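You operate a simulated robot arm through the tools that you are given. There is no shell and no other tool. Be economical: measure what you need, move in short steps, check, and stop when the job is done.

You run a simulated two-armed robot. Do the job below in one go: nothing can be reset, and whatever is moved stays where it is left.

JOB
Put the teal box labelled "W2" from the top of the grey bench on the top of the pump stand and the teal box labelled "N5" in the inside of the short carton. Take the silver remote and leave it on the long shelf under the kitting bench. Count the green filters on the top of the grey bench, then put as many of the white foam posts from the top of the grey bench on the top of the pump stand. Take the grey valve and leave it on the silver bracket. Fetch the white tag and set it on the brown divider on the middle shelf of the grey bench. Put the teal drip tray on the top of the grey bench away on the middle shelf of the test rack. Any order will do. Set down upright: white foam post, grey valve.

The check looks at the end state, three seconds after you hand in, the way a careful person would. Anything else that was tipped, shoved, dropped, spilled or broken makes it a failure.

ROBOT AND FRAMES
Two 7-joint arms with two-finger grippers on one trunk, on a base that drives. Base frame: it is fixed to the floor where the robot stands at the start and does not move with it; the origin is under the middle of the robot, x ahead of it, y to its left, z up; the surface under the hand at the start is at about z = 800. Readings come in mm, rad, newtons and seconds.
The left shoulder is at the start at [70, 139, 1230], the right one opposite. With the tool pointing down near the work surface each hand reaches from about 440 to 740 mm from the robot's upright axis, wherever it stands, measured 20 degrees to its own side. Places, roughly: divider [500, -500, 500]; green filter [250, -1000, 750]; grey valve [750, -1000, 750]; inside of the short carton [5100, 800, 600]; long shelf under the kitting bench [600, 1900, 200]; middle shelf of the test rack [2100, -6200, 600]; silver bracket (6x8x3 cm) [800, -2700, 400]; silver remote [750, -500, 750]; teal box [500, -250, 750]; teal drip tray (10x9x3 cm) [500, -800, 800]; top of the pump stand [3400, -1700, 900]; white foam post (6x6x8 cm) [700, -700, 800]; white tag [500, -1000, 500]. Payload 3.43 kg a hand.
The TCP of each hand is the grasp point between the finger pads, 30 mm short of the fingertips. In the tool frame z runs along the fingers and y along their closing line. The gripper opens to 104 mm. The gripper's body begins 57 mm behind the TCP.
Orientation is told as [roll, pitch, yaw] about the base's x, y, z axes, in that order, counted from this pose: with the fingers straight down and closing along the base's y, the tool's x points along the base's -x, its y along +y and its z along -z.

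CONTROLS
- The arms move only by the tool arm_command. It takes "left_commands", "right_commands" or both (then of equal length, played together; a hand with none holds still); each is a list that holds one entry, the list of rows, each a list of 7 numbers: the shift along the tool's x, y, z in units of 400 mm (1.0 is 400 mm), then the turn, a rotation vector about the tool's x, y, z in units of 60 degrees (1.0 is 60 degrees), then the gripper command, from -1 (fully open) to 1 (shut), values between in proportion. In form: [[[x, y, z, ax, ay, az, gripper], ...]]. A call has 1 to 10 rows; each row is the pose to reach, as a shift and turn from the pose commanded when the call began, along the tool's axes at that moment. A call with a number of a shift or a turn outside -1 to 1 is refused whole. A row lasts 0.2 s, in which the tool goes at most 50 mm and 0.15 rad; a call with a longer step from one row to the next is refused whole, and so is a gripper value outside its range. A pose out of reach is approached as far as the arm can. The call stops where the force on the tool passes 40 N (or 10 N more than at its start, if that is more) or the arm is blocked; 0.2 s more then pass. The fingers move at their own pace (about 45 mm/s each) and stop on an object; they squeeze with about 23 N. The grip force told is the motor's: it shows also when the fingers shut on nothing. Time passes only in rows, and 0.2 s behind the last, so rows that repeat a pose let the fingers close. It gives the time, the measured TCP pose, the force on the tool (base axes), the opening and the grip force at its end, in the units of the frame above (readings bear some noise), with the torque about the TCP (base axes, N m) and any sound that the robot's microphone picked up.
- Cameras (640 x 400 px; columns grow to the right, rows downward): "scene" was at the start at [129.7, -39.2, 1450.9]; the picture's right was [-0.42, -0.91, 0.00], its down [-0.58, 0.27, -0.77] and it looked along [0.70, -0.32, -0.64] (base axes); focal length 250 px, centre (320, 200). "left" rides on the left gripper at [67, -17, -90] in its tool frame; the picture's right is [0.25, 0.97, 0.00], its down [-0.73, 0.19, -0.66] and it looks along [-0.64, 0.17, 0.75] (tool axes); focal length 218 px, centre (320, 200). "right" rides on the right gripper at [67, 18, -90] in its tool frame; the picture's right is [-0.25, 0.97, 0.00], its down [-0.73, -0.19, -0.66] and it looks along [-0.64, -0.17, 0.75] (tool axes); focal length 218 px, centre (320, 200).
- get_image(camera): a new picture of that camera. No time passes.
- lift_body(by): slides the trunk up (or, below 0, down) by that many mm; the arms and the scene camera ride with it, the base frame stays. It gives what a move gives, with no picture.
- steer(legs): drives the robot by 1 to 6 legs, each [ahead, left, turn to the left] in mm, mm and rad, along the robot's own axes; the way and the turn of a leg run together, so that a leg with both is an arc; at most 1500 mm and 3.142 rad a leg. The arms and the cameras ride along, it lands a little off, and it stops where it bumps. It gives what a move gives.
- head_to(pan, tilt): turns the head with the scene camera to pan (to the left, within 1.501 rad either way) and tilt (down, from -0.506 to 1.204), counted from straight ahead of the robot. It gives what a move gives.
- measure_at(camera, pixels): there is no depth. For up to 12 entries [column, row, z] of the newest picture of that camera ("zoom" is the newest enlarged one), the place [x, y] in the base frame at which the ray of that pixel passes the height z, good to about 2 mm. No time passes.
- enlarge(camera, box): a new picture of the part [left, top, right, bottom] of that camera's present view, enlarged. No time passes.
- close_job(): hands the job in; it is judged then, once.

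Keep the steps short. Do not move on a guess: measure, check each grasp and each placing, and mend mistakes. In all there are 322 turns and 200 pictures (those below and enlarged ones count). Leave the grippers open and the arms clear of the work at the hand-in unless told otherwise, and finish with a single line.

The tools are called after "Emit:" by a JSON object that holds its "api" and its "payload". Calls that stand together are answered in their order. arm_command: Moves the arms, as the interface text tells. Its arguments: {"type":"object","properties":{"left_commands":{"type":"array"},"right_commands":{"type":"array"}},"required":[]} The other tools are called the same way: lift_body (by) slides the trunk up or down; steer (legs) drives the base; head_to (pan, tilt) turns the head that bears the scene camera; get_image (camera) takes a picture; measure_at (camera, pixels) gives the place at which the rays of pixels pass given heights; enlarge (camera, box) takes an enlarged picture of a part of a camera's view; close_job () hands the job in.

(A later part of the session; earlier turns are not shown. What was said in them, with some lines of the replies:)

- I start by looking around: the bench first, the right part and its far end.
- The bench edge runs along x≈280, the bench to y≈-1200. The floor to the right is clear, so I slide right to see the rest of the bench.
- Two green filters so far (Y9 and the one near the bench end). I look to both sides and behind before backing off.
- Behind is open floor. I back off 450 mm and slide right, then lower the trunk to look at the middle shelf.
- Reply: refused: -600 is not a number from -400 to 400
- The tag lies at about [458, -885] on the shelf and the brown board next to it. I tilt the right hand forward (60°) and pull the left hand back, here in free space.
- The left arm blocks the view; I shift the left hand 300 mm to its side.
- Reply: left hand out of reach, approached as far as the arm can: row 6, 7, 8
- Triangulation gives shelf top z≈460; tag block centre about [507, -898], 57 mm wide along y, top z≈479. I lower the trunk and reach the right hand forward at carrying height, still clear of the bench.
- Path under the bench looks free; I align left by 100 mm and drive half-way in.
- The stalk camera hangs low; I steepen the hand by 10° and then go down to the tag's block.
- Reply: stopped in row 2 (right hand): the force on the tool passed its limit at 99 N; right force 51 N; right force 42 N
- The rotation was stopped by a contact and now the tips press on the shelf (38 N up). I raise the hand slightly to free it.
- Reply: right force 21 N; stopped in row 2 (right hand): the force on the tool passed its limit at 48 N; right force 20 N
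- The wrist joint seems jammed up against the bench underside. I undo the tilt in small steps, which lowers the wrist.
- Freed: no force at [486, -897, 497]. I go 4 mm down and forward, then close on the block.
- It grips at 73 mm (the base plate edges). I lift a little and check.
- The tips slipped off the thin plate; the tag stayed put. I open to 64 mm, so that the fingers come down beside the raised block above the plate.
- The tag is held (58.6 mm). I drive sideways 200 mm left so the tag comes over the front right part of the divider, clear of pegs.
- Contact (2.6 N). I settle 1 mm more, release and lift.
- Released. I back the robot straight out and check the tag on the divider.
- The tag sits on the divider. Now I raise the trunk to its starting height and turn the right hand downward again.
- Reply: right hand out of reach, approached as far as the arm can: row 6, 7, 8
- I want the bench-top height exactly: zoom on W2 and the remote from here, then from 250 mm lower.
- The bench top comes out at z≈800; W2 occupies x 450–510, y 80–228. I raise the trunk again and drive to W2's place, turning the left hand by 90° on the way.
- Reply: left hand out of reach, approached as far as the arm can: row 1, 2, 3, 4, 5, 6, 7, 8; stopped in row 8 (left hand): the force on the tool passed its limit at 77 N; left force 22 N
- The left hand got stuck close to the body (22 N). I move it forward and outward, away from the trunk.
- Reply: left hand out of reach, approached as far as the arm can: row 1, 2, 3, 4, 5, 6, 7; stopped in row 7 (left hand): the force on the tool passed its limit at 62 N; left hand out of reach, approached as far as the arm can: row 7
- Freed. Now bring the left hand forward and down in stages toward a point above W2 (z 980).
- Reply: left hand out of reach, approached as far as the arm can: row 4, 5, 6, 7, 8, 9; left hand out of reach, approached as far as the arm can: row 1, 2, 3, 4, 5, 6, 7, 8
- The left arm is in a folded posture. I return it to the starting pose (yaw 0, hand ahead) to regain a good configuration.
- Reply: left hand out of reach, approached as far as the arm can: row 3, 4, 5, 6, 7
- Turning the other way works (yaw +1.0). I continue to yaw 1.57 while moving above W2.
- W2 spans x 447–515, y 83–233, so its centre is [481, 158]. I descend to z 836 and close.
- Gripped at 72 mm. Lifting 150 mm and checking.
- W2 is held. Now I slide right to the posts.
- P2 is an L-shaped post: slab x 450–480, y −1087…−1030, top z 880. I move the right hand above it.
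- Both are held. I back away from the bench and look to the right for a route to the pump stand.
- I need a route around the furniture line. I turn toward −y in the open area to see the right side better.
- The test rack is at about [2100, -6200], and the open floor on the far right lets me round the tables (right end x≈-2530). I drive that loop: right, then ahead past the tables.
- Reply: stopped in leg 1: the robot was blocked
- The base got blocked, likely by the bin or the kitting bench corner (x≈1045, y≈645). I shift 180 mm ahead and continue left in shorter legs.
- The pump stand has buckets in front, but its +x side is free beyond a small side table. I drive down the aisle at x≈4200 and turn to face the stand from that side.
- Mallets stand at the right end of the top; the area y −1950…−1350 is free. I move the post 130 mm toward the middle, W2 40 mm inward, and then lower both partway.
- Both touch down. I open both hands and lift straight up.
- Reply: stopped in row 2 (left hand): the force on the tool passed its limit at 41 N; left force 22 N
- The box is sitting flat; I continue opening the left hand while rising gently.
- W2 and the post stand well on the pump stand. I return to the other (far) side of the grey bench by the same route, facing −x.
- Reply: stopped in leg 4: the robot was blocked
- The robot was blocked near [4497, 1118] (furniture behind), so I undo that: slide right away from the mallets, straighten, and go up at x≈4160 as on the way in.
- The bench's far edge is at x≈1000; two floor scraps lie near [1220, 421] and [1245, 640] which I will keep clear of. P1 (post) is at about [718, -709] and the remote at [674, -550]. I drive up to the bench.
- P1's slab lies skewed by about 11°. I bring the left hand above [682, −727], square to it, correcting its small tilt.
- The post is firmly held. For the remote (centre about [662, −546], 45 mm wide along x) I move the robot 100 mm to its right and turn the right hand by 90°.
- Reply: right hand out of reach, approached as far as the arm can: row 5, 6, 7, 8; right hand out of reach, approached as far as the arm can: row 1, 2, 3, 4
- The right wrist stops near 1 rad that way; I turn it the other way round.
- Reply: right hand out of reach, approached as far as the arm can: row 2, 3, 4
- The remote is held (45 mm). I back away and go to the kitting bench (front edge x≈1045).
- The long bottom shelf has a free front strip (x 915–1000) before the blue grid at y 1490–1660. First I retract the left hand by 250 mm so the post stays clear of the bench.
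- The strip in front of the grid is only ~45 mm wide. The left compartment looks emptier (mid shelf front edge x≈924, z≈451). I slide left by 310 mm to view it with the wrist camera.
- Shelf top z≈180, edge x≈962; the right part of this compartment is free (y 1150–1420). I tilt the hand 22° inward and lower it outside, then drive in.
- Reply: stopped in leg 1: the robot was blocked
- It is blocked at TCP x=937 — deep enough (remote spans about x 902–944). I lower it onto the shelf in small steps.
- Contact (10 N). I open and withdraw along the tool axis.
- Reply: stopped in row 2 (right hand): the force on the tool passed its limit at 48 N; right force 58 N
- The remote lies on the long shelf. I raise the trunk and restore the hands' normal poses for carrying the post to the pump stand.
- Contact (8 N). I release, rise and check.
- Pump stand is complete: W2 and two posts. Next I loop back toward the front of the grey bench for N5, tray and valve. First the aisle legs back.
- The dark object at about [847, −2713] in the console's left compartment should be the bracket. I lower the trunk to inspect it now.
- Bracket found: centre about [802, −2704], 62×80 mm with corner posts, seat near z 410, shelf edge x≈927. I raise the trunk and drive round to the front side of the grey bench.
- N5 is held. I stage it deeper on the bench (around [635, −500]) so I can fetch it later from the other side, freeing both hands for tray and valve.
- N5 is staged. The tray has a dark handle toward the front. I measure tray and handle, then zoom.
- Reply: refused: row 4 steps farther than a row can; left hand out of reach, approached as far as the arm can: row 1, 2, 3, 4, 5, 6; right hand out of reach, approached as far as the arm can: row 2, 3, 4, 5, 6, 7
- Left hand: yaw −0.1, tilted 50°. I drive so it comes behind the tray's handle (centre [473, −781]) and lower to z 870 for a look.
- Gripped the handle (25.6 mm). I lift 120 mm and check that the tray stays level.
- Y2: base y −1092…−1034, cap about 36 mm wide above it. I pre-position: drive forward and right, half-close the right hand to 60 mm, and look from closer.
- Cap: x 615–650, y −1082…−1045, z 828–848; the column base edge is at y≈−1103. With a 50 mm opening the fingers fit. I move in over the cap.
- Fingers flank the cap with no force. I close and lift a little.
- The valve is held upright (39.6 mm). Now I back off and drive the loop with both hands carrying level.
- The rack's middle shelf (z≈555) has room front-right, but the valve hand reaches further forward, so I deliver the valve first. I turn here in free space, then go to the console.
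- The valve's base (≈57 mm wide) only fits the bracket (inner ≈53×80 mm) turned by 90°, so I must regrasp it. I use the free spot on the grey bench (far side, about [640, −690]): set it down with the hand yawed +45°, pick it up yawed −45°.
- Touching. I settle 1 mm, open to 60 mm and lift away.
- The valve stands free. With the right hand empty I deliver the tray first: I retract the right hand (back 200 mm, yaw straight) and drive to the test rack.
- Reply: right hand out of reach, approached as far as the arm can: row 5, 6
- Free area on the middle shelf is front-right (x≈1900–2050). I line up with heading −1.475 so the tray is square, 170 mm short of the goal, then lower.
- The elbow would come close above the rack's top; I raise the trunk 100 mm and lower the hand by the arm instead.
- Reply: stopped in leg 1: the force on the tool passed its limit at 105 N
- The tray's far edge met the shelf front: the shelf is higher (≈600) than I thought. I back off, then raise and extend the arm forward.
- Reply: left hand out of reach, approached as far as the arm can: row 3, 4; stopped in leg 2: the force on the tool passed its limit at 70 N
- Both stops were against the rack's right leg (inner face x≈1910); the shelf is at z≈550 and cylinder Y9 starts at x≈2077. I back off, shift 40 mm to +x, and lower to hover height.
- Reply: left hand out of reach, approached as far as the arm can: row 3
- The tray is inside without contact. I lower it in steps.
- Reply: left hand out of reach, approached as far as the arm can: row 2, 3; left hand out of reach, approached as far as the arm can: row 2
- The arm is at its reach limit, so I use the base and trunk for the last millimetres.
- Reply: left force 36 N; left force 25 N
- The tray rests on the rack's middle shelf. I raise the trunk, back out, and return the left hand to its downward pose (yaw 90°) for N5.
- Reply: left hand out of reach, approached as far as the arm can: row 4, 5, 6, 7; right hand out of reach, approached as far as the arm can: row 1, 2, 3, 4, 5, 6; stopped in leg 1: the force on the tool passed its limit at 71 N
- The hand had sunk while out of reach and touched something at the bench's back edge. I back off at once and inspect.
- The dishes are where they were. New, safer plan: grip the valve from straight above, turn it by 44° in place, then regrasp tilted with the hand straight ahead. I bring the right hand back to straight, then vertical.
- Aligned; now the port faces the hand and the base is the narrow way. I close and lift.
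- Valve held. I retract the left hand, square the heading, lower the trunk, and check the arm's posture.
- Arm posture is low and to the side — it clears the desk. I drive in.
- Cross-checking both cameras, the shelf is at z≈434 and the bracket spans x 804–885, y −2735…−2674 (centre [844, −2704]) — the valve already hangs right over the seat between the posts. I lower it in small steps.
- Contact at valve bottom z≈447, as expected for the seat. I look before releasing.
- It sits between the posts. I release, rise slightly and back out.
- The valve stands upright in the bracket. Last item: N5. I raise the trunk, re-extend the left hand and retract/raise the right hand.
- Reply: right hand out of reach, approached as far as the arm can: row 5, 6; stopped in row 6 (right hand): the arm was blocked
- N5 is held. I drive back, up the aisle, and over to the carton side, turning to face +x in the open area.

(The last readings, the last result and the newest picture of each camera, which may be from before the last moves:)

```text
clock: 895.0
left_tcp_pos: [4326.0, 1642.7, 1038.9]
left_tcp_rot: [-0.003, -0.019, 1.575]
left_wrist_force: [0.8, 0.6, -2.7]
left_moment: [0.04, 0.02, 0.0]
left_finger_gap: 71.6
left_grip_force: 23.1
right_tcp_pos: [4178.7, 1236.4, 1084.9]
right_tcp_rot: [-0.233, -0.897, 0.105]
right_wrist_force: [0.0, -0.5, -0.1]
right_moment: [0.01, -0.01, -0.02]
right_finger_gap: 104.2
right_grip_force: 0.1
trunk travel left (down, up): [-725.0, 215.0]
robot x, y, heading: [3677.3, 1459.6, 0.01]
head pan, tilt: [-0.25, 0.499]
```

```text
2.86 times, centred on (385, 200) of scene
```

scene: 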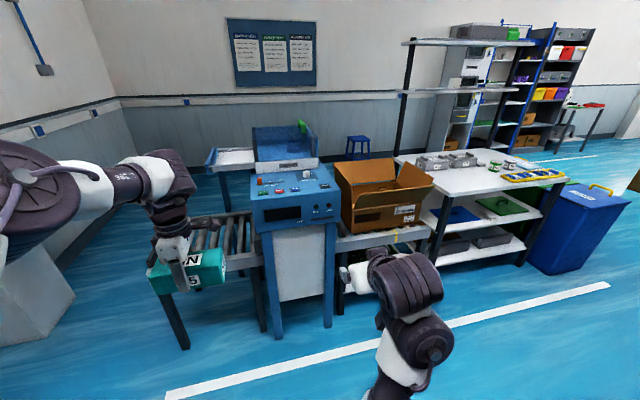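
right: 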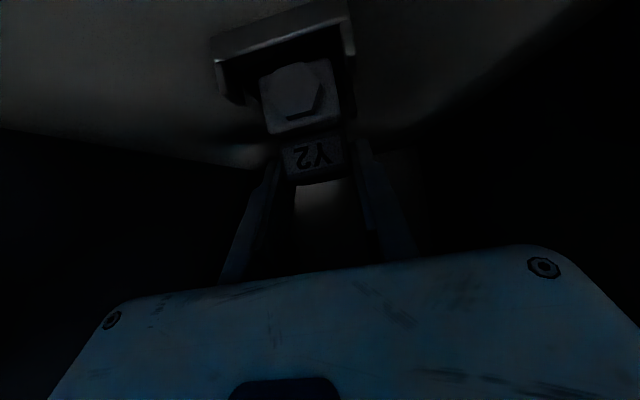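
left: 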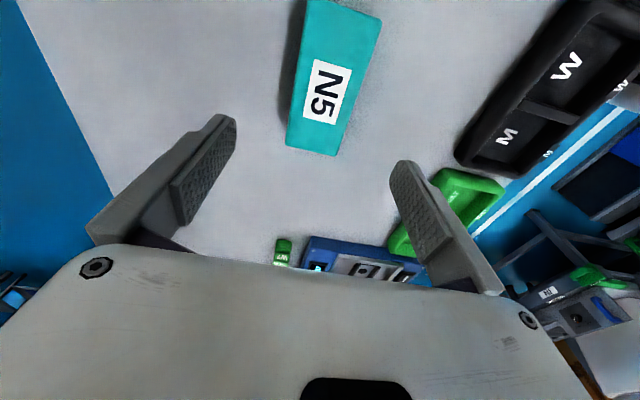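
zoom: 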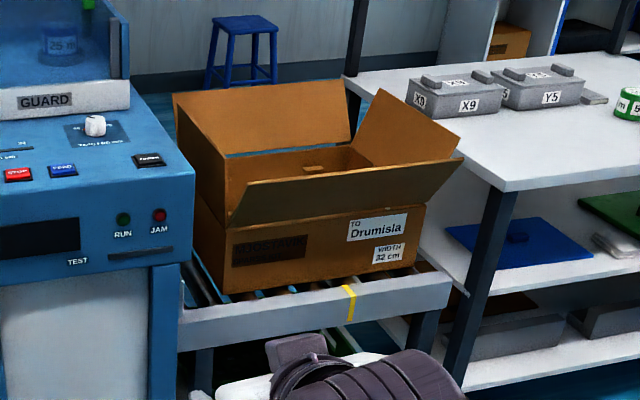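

The carton sits on the roller table: front edge x≈4922, y 466–960, bottom z≈600, rim ≈850 with flaps. I raise the trunk so the arm comes down steeply, and drive up to it.

Emit:
{"api": "lift_body", "payload": {"by": 170}}

Emit:
{"api": "steer", "payload": {"legs": [[0, -450, -0.008], [0, -440, 0], [560, 0, 0]]}}

Emit:
{"api": "head_to", "payload": {"pan": 0.15, "tilt": 0.7}}

Emit:
{"api": "get_image", "payload": {"camera": "scene"}}

```text
clock: 896.9
left_tcp_pos: [4326.5, 1642.2, 1209.1]
left_tcp_rot: [-0.001, -0.019, 1.574]
left_wrist_force: [0.1, -0.2, -2.7]
left_moment: [0.02, -0.01, 0.01]
left_finger_gap: 71.8
left_grip_force: 22.8
right_tcp_pos: [4179.5, 1237.4, 1253.9]
right_tcp_rot: [-0.232, -0.895, 0.105]
right_wrist_force: [0.2, 0.1, 0.4]
right_moment: [0.01, 0.0, 0.01]
right_finger_gap: 104.0
right_grip_force: 0.0
trunk travel left (down, up): [-895.0, 45.0]
robot x, y, heading: [3676.6, 1457.1, 0.008]
head pan, tilt: [-0.25, 0.499]
```

```text
clock: 904.7
left_tcp_pos: [4880.3, 749.9, 1210.8]
left_tcp_rot: [-0.002, -0.02, 1.572]
left_wrist_force: [-0.5, -1.1, -3.1]
left_moment: [0.01, 0.01, 0.02]
left_finger_gap: 71.6
left_grip_force: 22.9
right_tcp_pos: [4729.6, 344.8, 1254.1]
right_tcp_rot: [-0.231, -0.896, 0.099]
right_wrist_force: [-0.3, 0.2, -0.8]
right_moment: [0.03, 0.02, 0.02]
right_finger_gap: 103.7
right_grip_force: 0.1
trunk travel left (down, up): [-895.0, 45.0]
robot x, y, heading: [4231.1, 570.0, 0.001]
head pan, tilt: [-0.25, 0.499]
```

```text
clock: 905.6
left_tcp_pos: [4882.5, 749.1, 1209.0]
left_tcp_rot: [0.001, -0.021, 1.567]
left_wrist_force: [0.5, -1.0, -2.9]
left_moment: [0.02, 0.04, 0.06]
left_finger_gap: 71.6
left_grip_force: 22.8
right_tcp_pos: [4732.9, 345.2, 1253.1]
right_tcp_rot: [-0.232, -0.894, 0.1]
right_wrist_force: [0.3, 0.0, -0.1]
right_moment: [-0.01, -0.01, -0.03]
right_finger_gap: 104.0
right_grip_force: 0.0
trunk travel left (down, up): [-895.0, 45.0]
robot x, y, heading: [4230.6, 570.0, 0.004]
head pan, tilt: [0.15, 0.7]
```

```text
8 pictures are left
```

scene: 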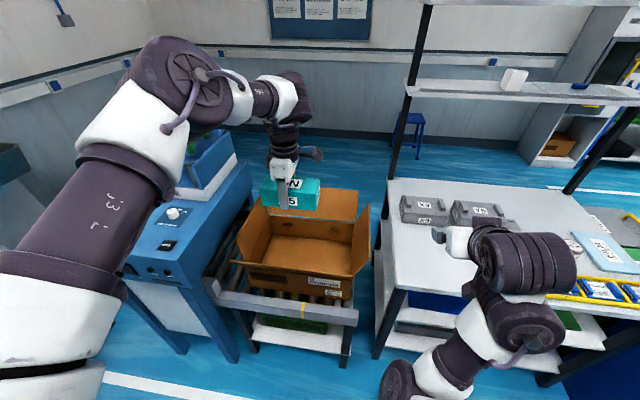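

Emit:
{"api": "measure_at", "payload": {"camera": "scene", "pixels": [[248, 281, 600], [349, 300, 600], [278, 236, 605], [348, 243, 605], [348, 300, 570], [276, 262, 605], [345, 270, 605], [310, 252, 605], [248, 262, 720], [352, 278, 720], [218, 300, 600], [356, 322, 600]]}}

Emit:
{"api": "enlarge", "payload": {"camera": "scene", "box": [220, 170, 380, 330]}}

```text
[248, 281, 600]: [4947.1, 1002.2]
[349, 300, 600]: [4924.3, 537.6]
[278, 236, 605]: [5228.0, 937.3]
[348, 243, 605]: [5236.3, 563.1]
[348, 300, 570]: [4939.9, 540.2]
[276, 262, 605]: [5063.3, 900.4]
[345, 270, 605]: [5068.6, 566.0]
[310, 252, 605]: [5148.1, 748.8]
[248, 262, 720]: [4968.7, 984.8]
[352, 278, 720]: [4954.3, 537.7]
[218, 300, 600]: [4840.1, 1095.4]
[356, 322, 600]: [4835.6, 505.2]
```

```text
2.50 times, centred on (300, 250) of scene
```

zoom: 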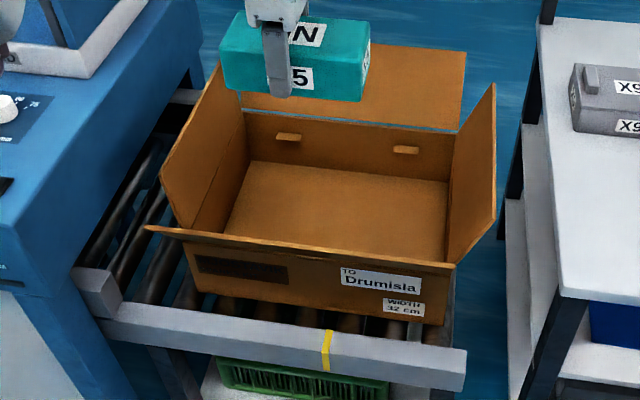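

The carton's inside spans x 4935–5230, y 545–975, bottom z≈600, rim ≈755. I bring N5 over its middle, then lower.

Emit:
{"api": "arm_command", "payload": {"left_commands": [[[0, 0.066, 0, 0, 0, 0, 1], [0, 0.1325, 0, 0, 0, 0, 1]]]}}

Emit:
{"api": "steer", "payload": {"legs": [[255, 16, 0]]}}

Emit:
{"api": "lift_body", "payload": {"by": -200}}

Emit:
{"api": "get_image", "payload": {"camera": "scene"}}

```text
clock: 906.2
left_tcp_pos: [4827.4, 749.4, 1210.2]
left_tcp_rot: [-0.005, -0.017, 1.571]
left_wrist_force: [-0.6, 0.1, -2.7]
left_moment: [0.0, -0.01, 0.04]
left_finger_gap: 71.7
left_grip_force: 23.2
right_tcp_pos: [4729.4, 345.4, 1255.0]
right_tcp_rot: [-0.234, -0.897, 0.101]
right_wrist_force: [-0.6, 0.4, -0.1]
right_moment: [-0.02, -0.01, -0.02]
right_finger_gap: 104.0
right_grip_force: 0.0
trunk travel left (down, up): [-895.0, 45.0]
robot x, y, heading: [4230.0, 574.5, -0.002]
head pan, tilt: [0.15, 0.7]
```

```text
clock: 908.0
left_tcp_pos: [5082.0, 765.7, 1211.4]
left_tcp_rot: [-0.004, -0.021, 1.57]
left_wrist_force: [-0.1, 0.2, -2.2]
left_moment: [0.06, -0.03, 0.04]
left_finger_gap: 71.4
left_grip_force: 22.6
right_tcp_pos: [4986.5, 361.2, 1254.2]
right_tcp_rot: [-0.232, -0.897, 0.099]
right_wrist_force: [-0.1, -0.1, 0.3]
right_moment: [-0.01, -0.02, 0.02]
right_finger_gap: 104.1
right_grip_force: 0.1
trunk travel left (down, up): [-895.0, 45.0]
robot x, y, heading: [4485.3, 586.5, -0.002]
head pan, tilt: [0.15, 0.7]
```

```text
clock: 910.2
left_tcp_pos: [5085.4, 765.1, 1010.7]
left_tcp_rot: [-0.001, -0.02, 1.569]
left_wrist_force: [0.7, -0.9, -3.2]
left_moment: [0.01, 0.0, 0.01]
left_finger_gap: 71.4
left_grip_force: 23.1
right_tcp_pos: [4987.6, 360.4, 1052.8]
right_tcp_rot: [-0.232, -0.895, 0.101]
right_wrist_force: [0.7, 0.8, -0.1]
right_moment: [0.0, -0.03, 0.01]
right_finger_gap: 103.9
right_grip_force: 0.1
trunk travel left (down, up): [-695.0, 245.0]
robot x, y, heading: [4485.7, 588.7, 0.002]
head pan, tilt: [0.15, 0.7]
```

```text
6 pictures are left
```

scene: 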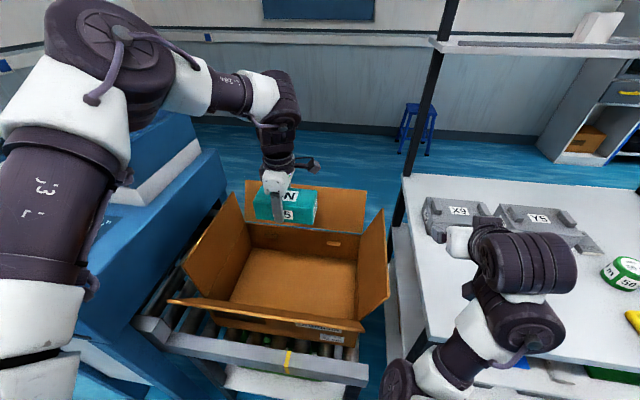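

Emit:
{"api": "measure_at", "payload": {"camera": "scene", "pixels": [[247, 250, 605], [355, 262, 605], [230, 300, 605], [170, 302, 755], [365, 320, 755], [360, 347, 600]]}}

Emit:
{"api": "arm_command", "payload": {"left_commands": [[[0, 0, 0.1, 0, 0, 0, 1], [0, 0, 0.2, 0, 0, 0, 1], [0, 0, 0.3, 0, 0, 0, 1], [0, 0, 0.4, 0, 0, 0, 1], [0, 0, 0.5, 0, 0, 0, 1]]]}}

```text
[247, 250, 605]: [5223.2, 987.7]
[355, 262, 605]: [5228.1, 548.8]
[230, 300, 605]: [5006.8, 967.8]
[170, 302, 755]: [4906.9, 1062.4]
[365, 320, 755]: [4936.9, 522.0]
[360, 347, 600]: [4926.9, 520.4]
```

```text
clock: 911.4
left_tcp_pos: [5084.0, 769.4, 808.8]
left_tcp_rot: [-0.003, -0.016, 1.57]
left_wrist_force: [-0.6, 0.9, -2.2]
left_moment: [0.02, 0.02, 0.0]
left_finger_gap: 72.0
left_grip_force: 22.6
right_tcp_pos: [4989.1, 360.1, 1052.6]
right_tcp_rot: [-0.232, -0.895, 0.1]
right_wrist_force: [0.1, 0.1, -1.0]
right_moment: [-0.03, 0.03, 0.01]
right_finger_gap: 104.1
right_grip_force: 0.0
trunk travel left (down, up): [-695.0, 245.0]
robot x, y, heading: [4491.2, 585.9, 0.0]
head pan, tilt: [0.15, 0.7]
```

Emit:
{"api": "arm_command", "payload": {"left_commands": [[[0, 0, 0.1, 0, 0, 0, 1], [0, 0, 0.2, 0, 0, 0, 1], [0, 0, 0.3, 0, 0, 0, 1], [0, 0, 0.36, 0, 0, 0, 1]]]}}

Emit:
{"api": "get_image", "payload": {"camera": "scene"}}

```text
clock: 912.4
left_tcp_pos: [5086.4, 772.3, 666.5]
left_tcp_rot: [-0.002, -0.021, 1.569]
left_wrist_force: [0.1, 0.2, -2.0]
left_moment: [-0.01, 0.01, -0.01]
left_finger_gap: 71.6
left_grip_force: 23.0
right_tcp_pos: [4988.1, 361.1, 1052.9]
right_tcp_rot: [-0.232, -0.896, 0.099]
right_wrist_force: [0.3, -0.6, 0.6]
right_moment: [0.0, 0.02, -0.01]
right_finger_gap: 104.0
right_grip_force: 0.0
trunk travel left (down, up): [-695.0, 245.0]
robot x, y, heading: [4486.1, 589.0, -0.002]
head pan, tilt: [0.15, 0.7]
```

```text
5 pictures are left
```

scene: 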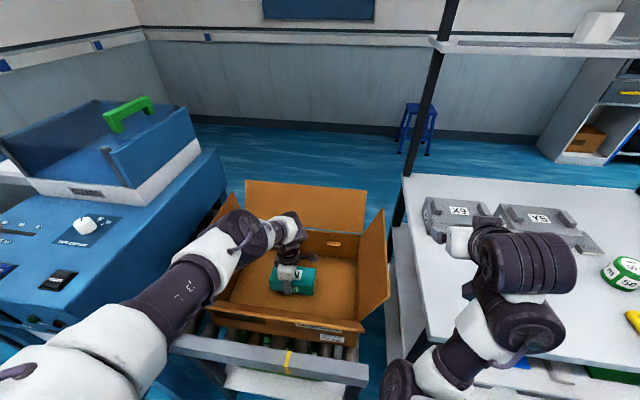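

N5 is well inside; 25 mm remain. I lower slowly to contact.

Emit:
{"api": "arm_command", "payload": {"left_commands": [[[0, 0, 0.015, 0, 0, 0, 1], [0, 0, 0.03, 0, 0, 0, 1], [0, 0, 0.042, 0, 0, 0, 1]]]}}

Emit:
{"api": "arm_command", "payload": {"left_commands": [[[0, 0, 0.006, 0, 0, 0, 1], [0, 0, 0.012, 0, 0, 0, 1]]]}}

```text
clock: 913.2
left_tcp_pos: [5086.2, 771.9, 648.3]
left_tcp_rot: [-0.002, -0.02, 1.569]
left_wrist_force: [0.2, 0.0, -3.2]
left_moment: [0.01, 0.02, 0.03]
left_finger_gap: 71.6
left_grip_force: 23.1
right_tcp_pos: [4989.1, 360.3, 1053.5]
right_tcp_rot: [-0.231, -0.896, 0.099]
right_wrist_force: [-0.3, -0.1, -0.1]
right_moment: [-0.01, 0.02, 0.01]
right_finger_gap: 104.0
right_grip_force: 0.0
trunk travel left (down, up): [-695.0, 245.0]
robot x, y, heading: [4485.3, 588.0, 0.001]
head pan, tilt: [0.15, 0.7]
```

```text
clock: 913.8
left_tcp_pos: [5085.2, 772.6, 648.2]
left_tcp_rot: [-0.007, -0.02, 1.57]
left_wrist_force: [-0.3, -1.2, 20.6]
left_moment: [0.03, 0.83, 0.04]
left_finger_gap: 72.2
left_grip_force: 23.0
right_tcp_pos: [4985.8, 359.7, 1055.9]
right_tcp_rot: [-0.232, -0.899, 0.1]
right_wrist_force: [-0.4, 0.4, 1.0]
right_moment: [0.03, 0.0, -0.02]
right_finger_gap: 104.0
right_grip_force: 0.0
trunk travel left (down, up): [-695.0, 245.0]
robot x, y, heading: [4488.8, 584.9, -0.002]
head pan, tilt: [0.15, 0.7]
```

Contact (20 N). I ease off, open, and rise along the same path.

Emit:
{"api": "arm_command", "payload": {"left_commands": [[[0, 0, -0.008, 0, 0, 0, 1], [0, 0, -0.008, 0, 0, 0, -1], [0, 0, -0.008, 0, 0, 0, -1], [0, 0, -0.008, 0, 0, 0, -1], [0, 0, -0.06, 0, 0, 0, -1], [0, 0, -0.16, 0, 0, 0, -1], [0, 0, -0.26, 0, 0, 0, -1], [0, 0, -0.36, 0, 0, 0, -1], [0, 0, -0.46, 0, 0, 0, -1]]]}}

Emit:
{"api": "arm_command", "payload": {"left_commands": [[[0, 0, -0.1, 0, 0, 0, -1], [0, 0, -0.2, 0, 0, 0, -1], [0, 0, -0.3, 0, 0, 0, -1], [0, 0, -0.4, 0, 0, 0, -1], [0, 0, -0.5, 0, 0, 0, -1]]]}}

Emit:
{"api": "get_image", "payload": {"camera": "scene"}}

```text
clock: 915.8
left_tcp_pos: [5084.4, 767.0, 830.4]
left_tcp_rot: [-0.001, -0.02, 1.57]
left_wrist_force: [-1.3, 0.2, 0.1]
left_moment: [0.0, -0.01, -0.01]
left_finger_gap: 104.0
left_grip_force: 0.1
right_tcp_pos: [4986.8, 360.4, 1054.2]
right_tcp_rot: [-0.233, -0.895, 0.1]
right_wrist_force: [0.8, -0.3, -0.3]
right_moment: [-0.02, -0.02, 0.03]
right_finger_gap: 103.8
right_grip_force: 0.1
trunk travel left (down, up): [-695.0, 245.0]
robot x, y, heading: [4488.9, 590.0, -0.004]
head pan, tilt: [0.15, 0.7]
```

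```text
clock: 917.0
left_tcp_pos: [5083.0, 763.6, 1029.5]
left_tcp_rot: [-0.002, -0.02, 1.571]
left_wrist_force: [-0.3, -0.5, 0.7]
left_moment: [0.02, -0.03, -0.01]
left_finger_gap: 103.8
left_grip_force: 0.1
right_tcp_pos: [4987.8, 360.5, 1054.3]
right_tcp_rot: [-0.23, -0.898, 0.098]
right_wrist_force: [0.1, -0.6, -0.7]
right_moment: [0.03, 0.0, -0.01]
right_finger_gap: 104.1
right_grip_force: 0.1
trunk travel left (down, up): [-695.0, 245.0]
robot x, y, heading: [4484.9, 588.5, 0.003]
head pan, tilt: [0.15, 0.7]
```

```text
4 pictures are left
```

scene: 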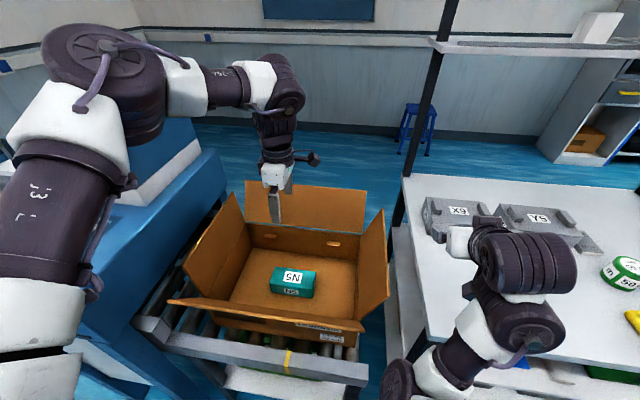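

N5 lies flat inside the carton and the carton is undisturbed. Everything is placed; I back away with open grippers and hand in.

Emit:
{"api": "steer", "payload": {"legs": [[-500, 0, 0]]}}

Emit:
{"api": "close_job", "payload": {}}

```text
clock: 920.0
left_tcp_pos: [4579.5, 764.5, 1027.1]
left_tcp_rot: [-0.003, -0.019, 1.568]
left_wrist_force: [-0.2, 0.1, 0.5]
left_moment: [0.0, 0.04, -0.03]
left_finger_gap: 104.2
left_grip_force: 0.1
right_tcp_pos: [4481.9, 359.4, 1054.8]
right_tcp_rot: [-0.233, -0.898, 0.096]
right_wrist_force: [-0.2, 0.3, 0.4]
right_moment: [0.01, -0.01, 0.01]
right_finger_gap: 103.9
right_grip_force: 0.1
trunk travel left (down, up): [-695.0, 245.0]
robot x, y, heading: [3982.8, 590.7, -0.003]
head pan, tilt: [0.15, 0.7]
```

```text
The job is handed in.
```

I handed the job in with all items placed: W2 and two upright foam posts (I counted two green filters) on the pump stand, N5 in the short carton, the remote on the long shelf, the valve upright on the bracket, the tag on the divider and the drip tray on the test rack; on the way I bumped the test rack, the grey bench's back edge and some furniture, and I saw nothing displaced where I looked.
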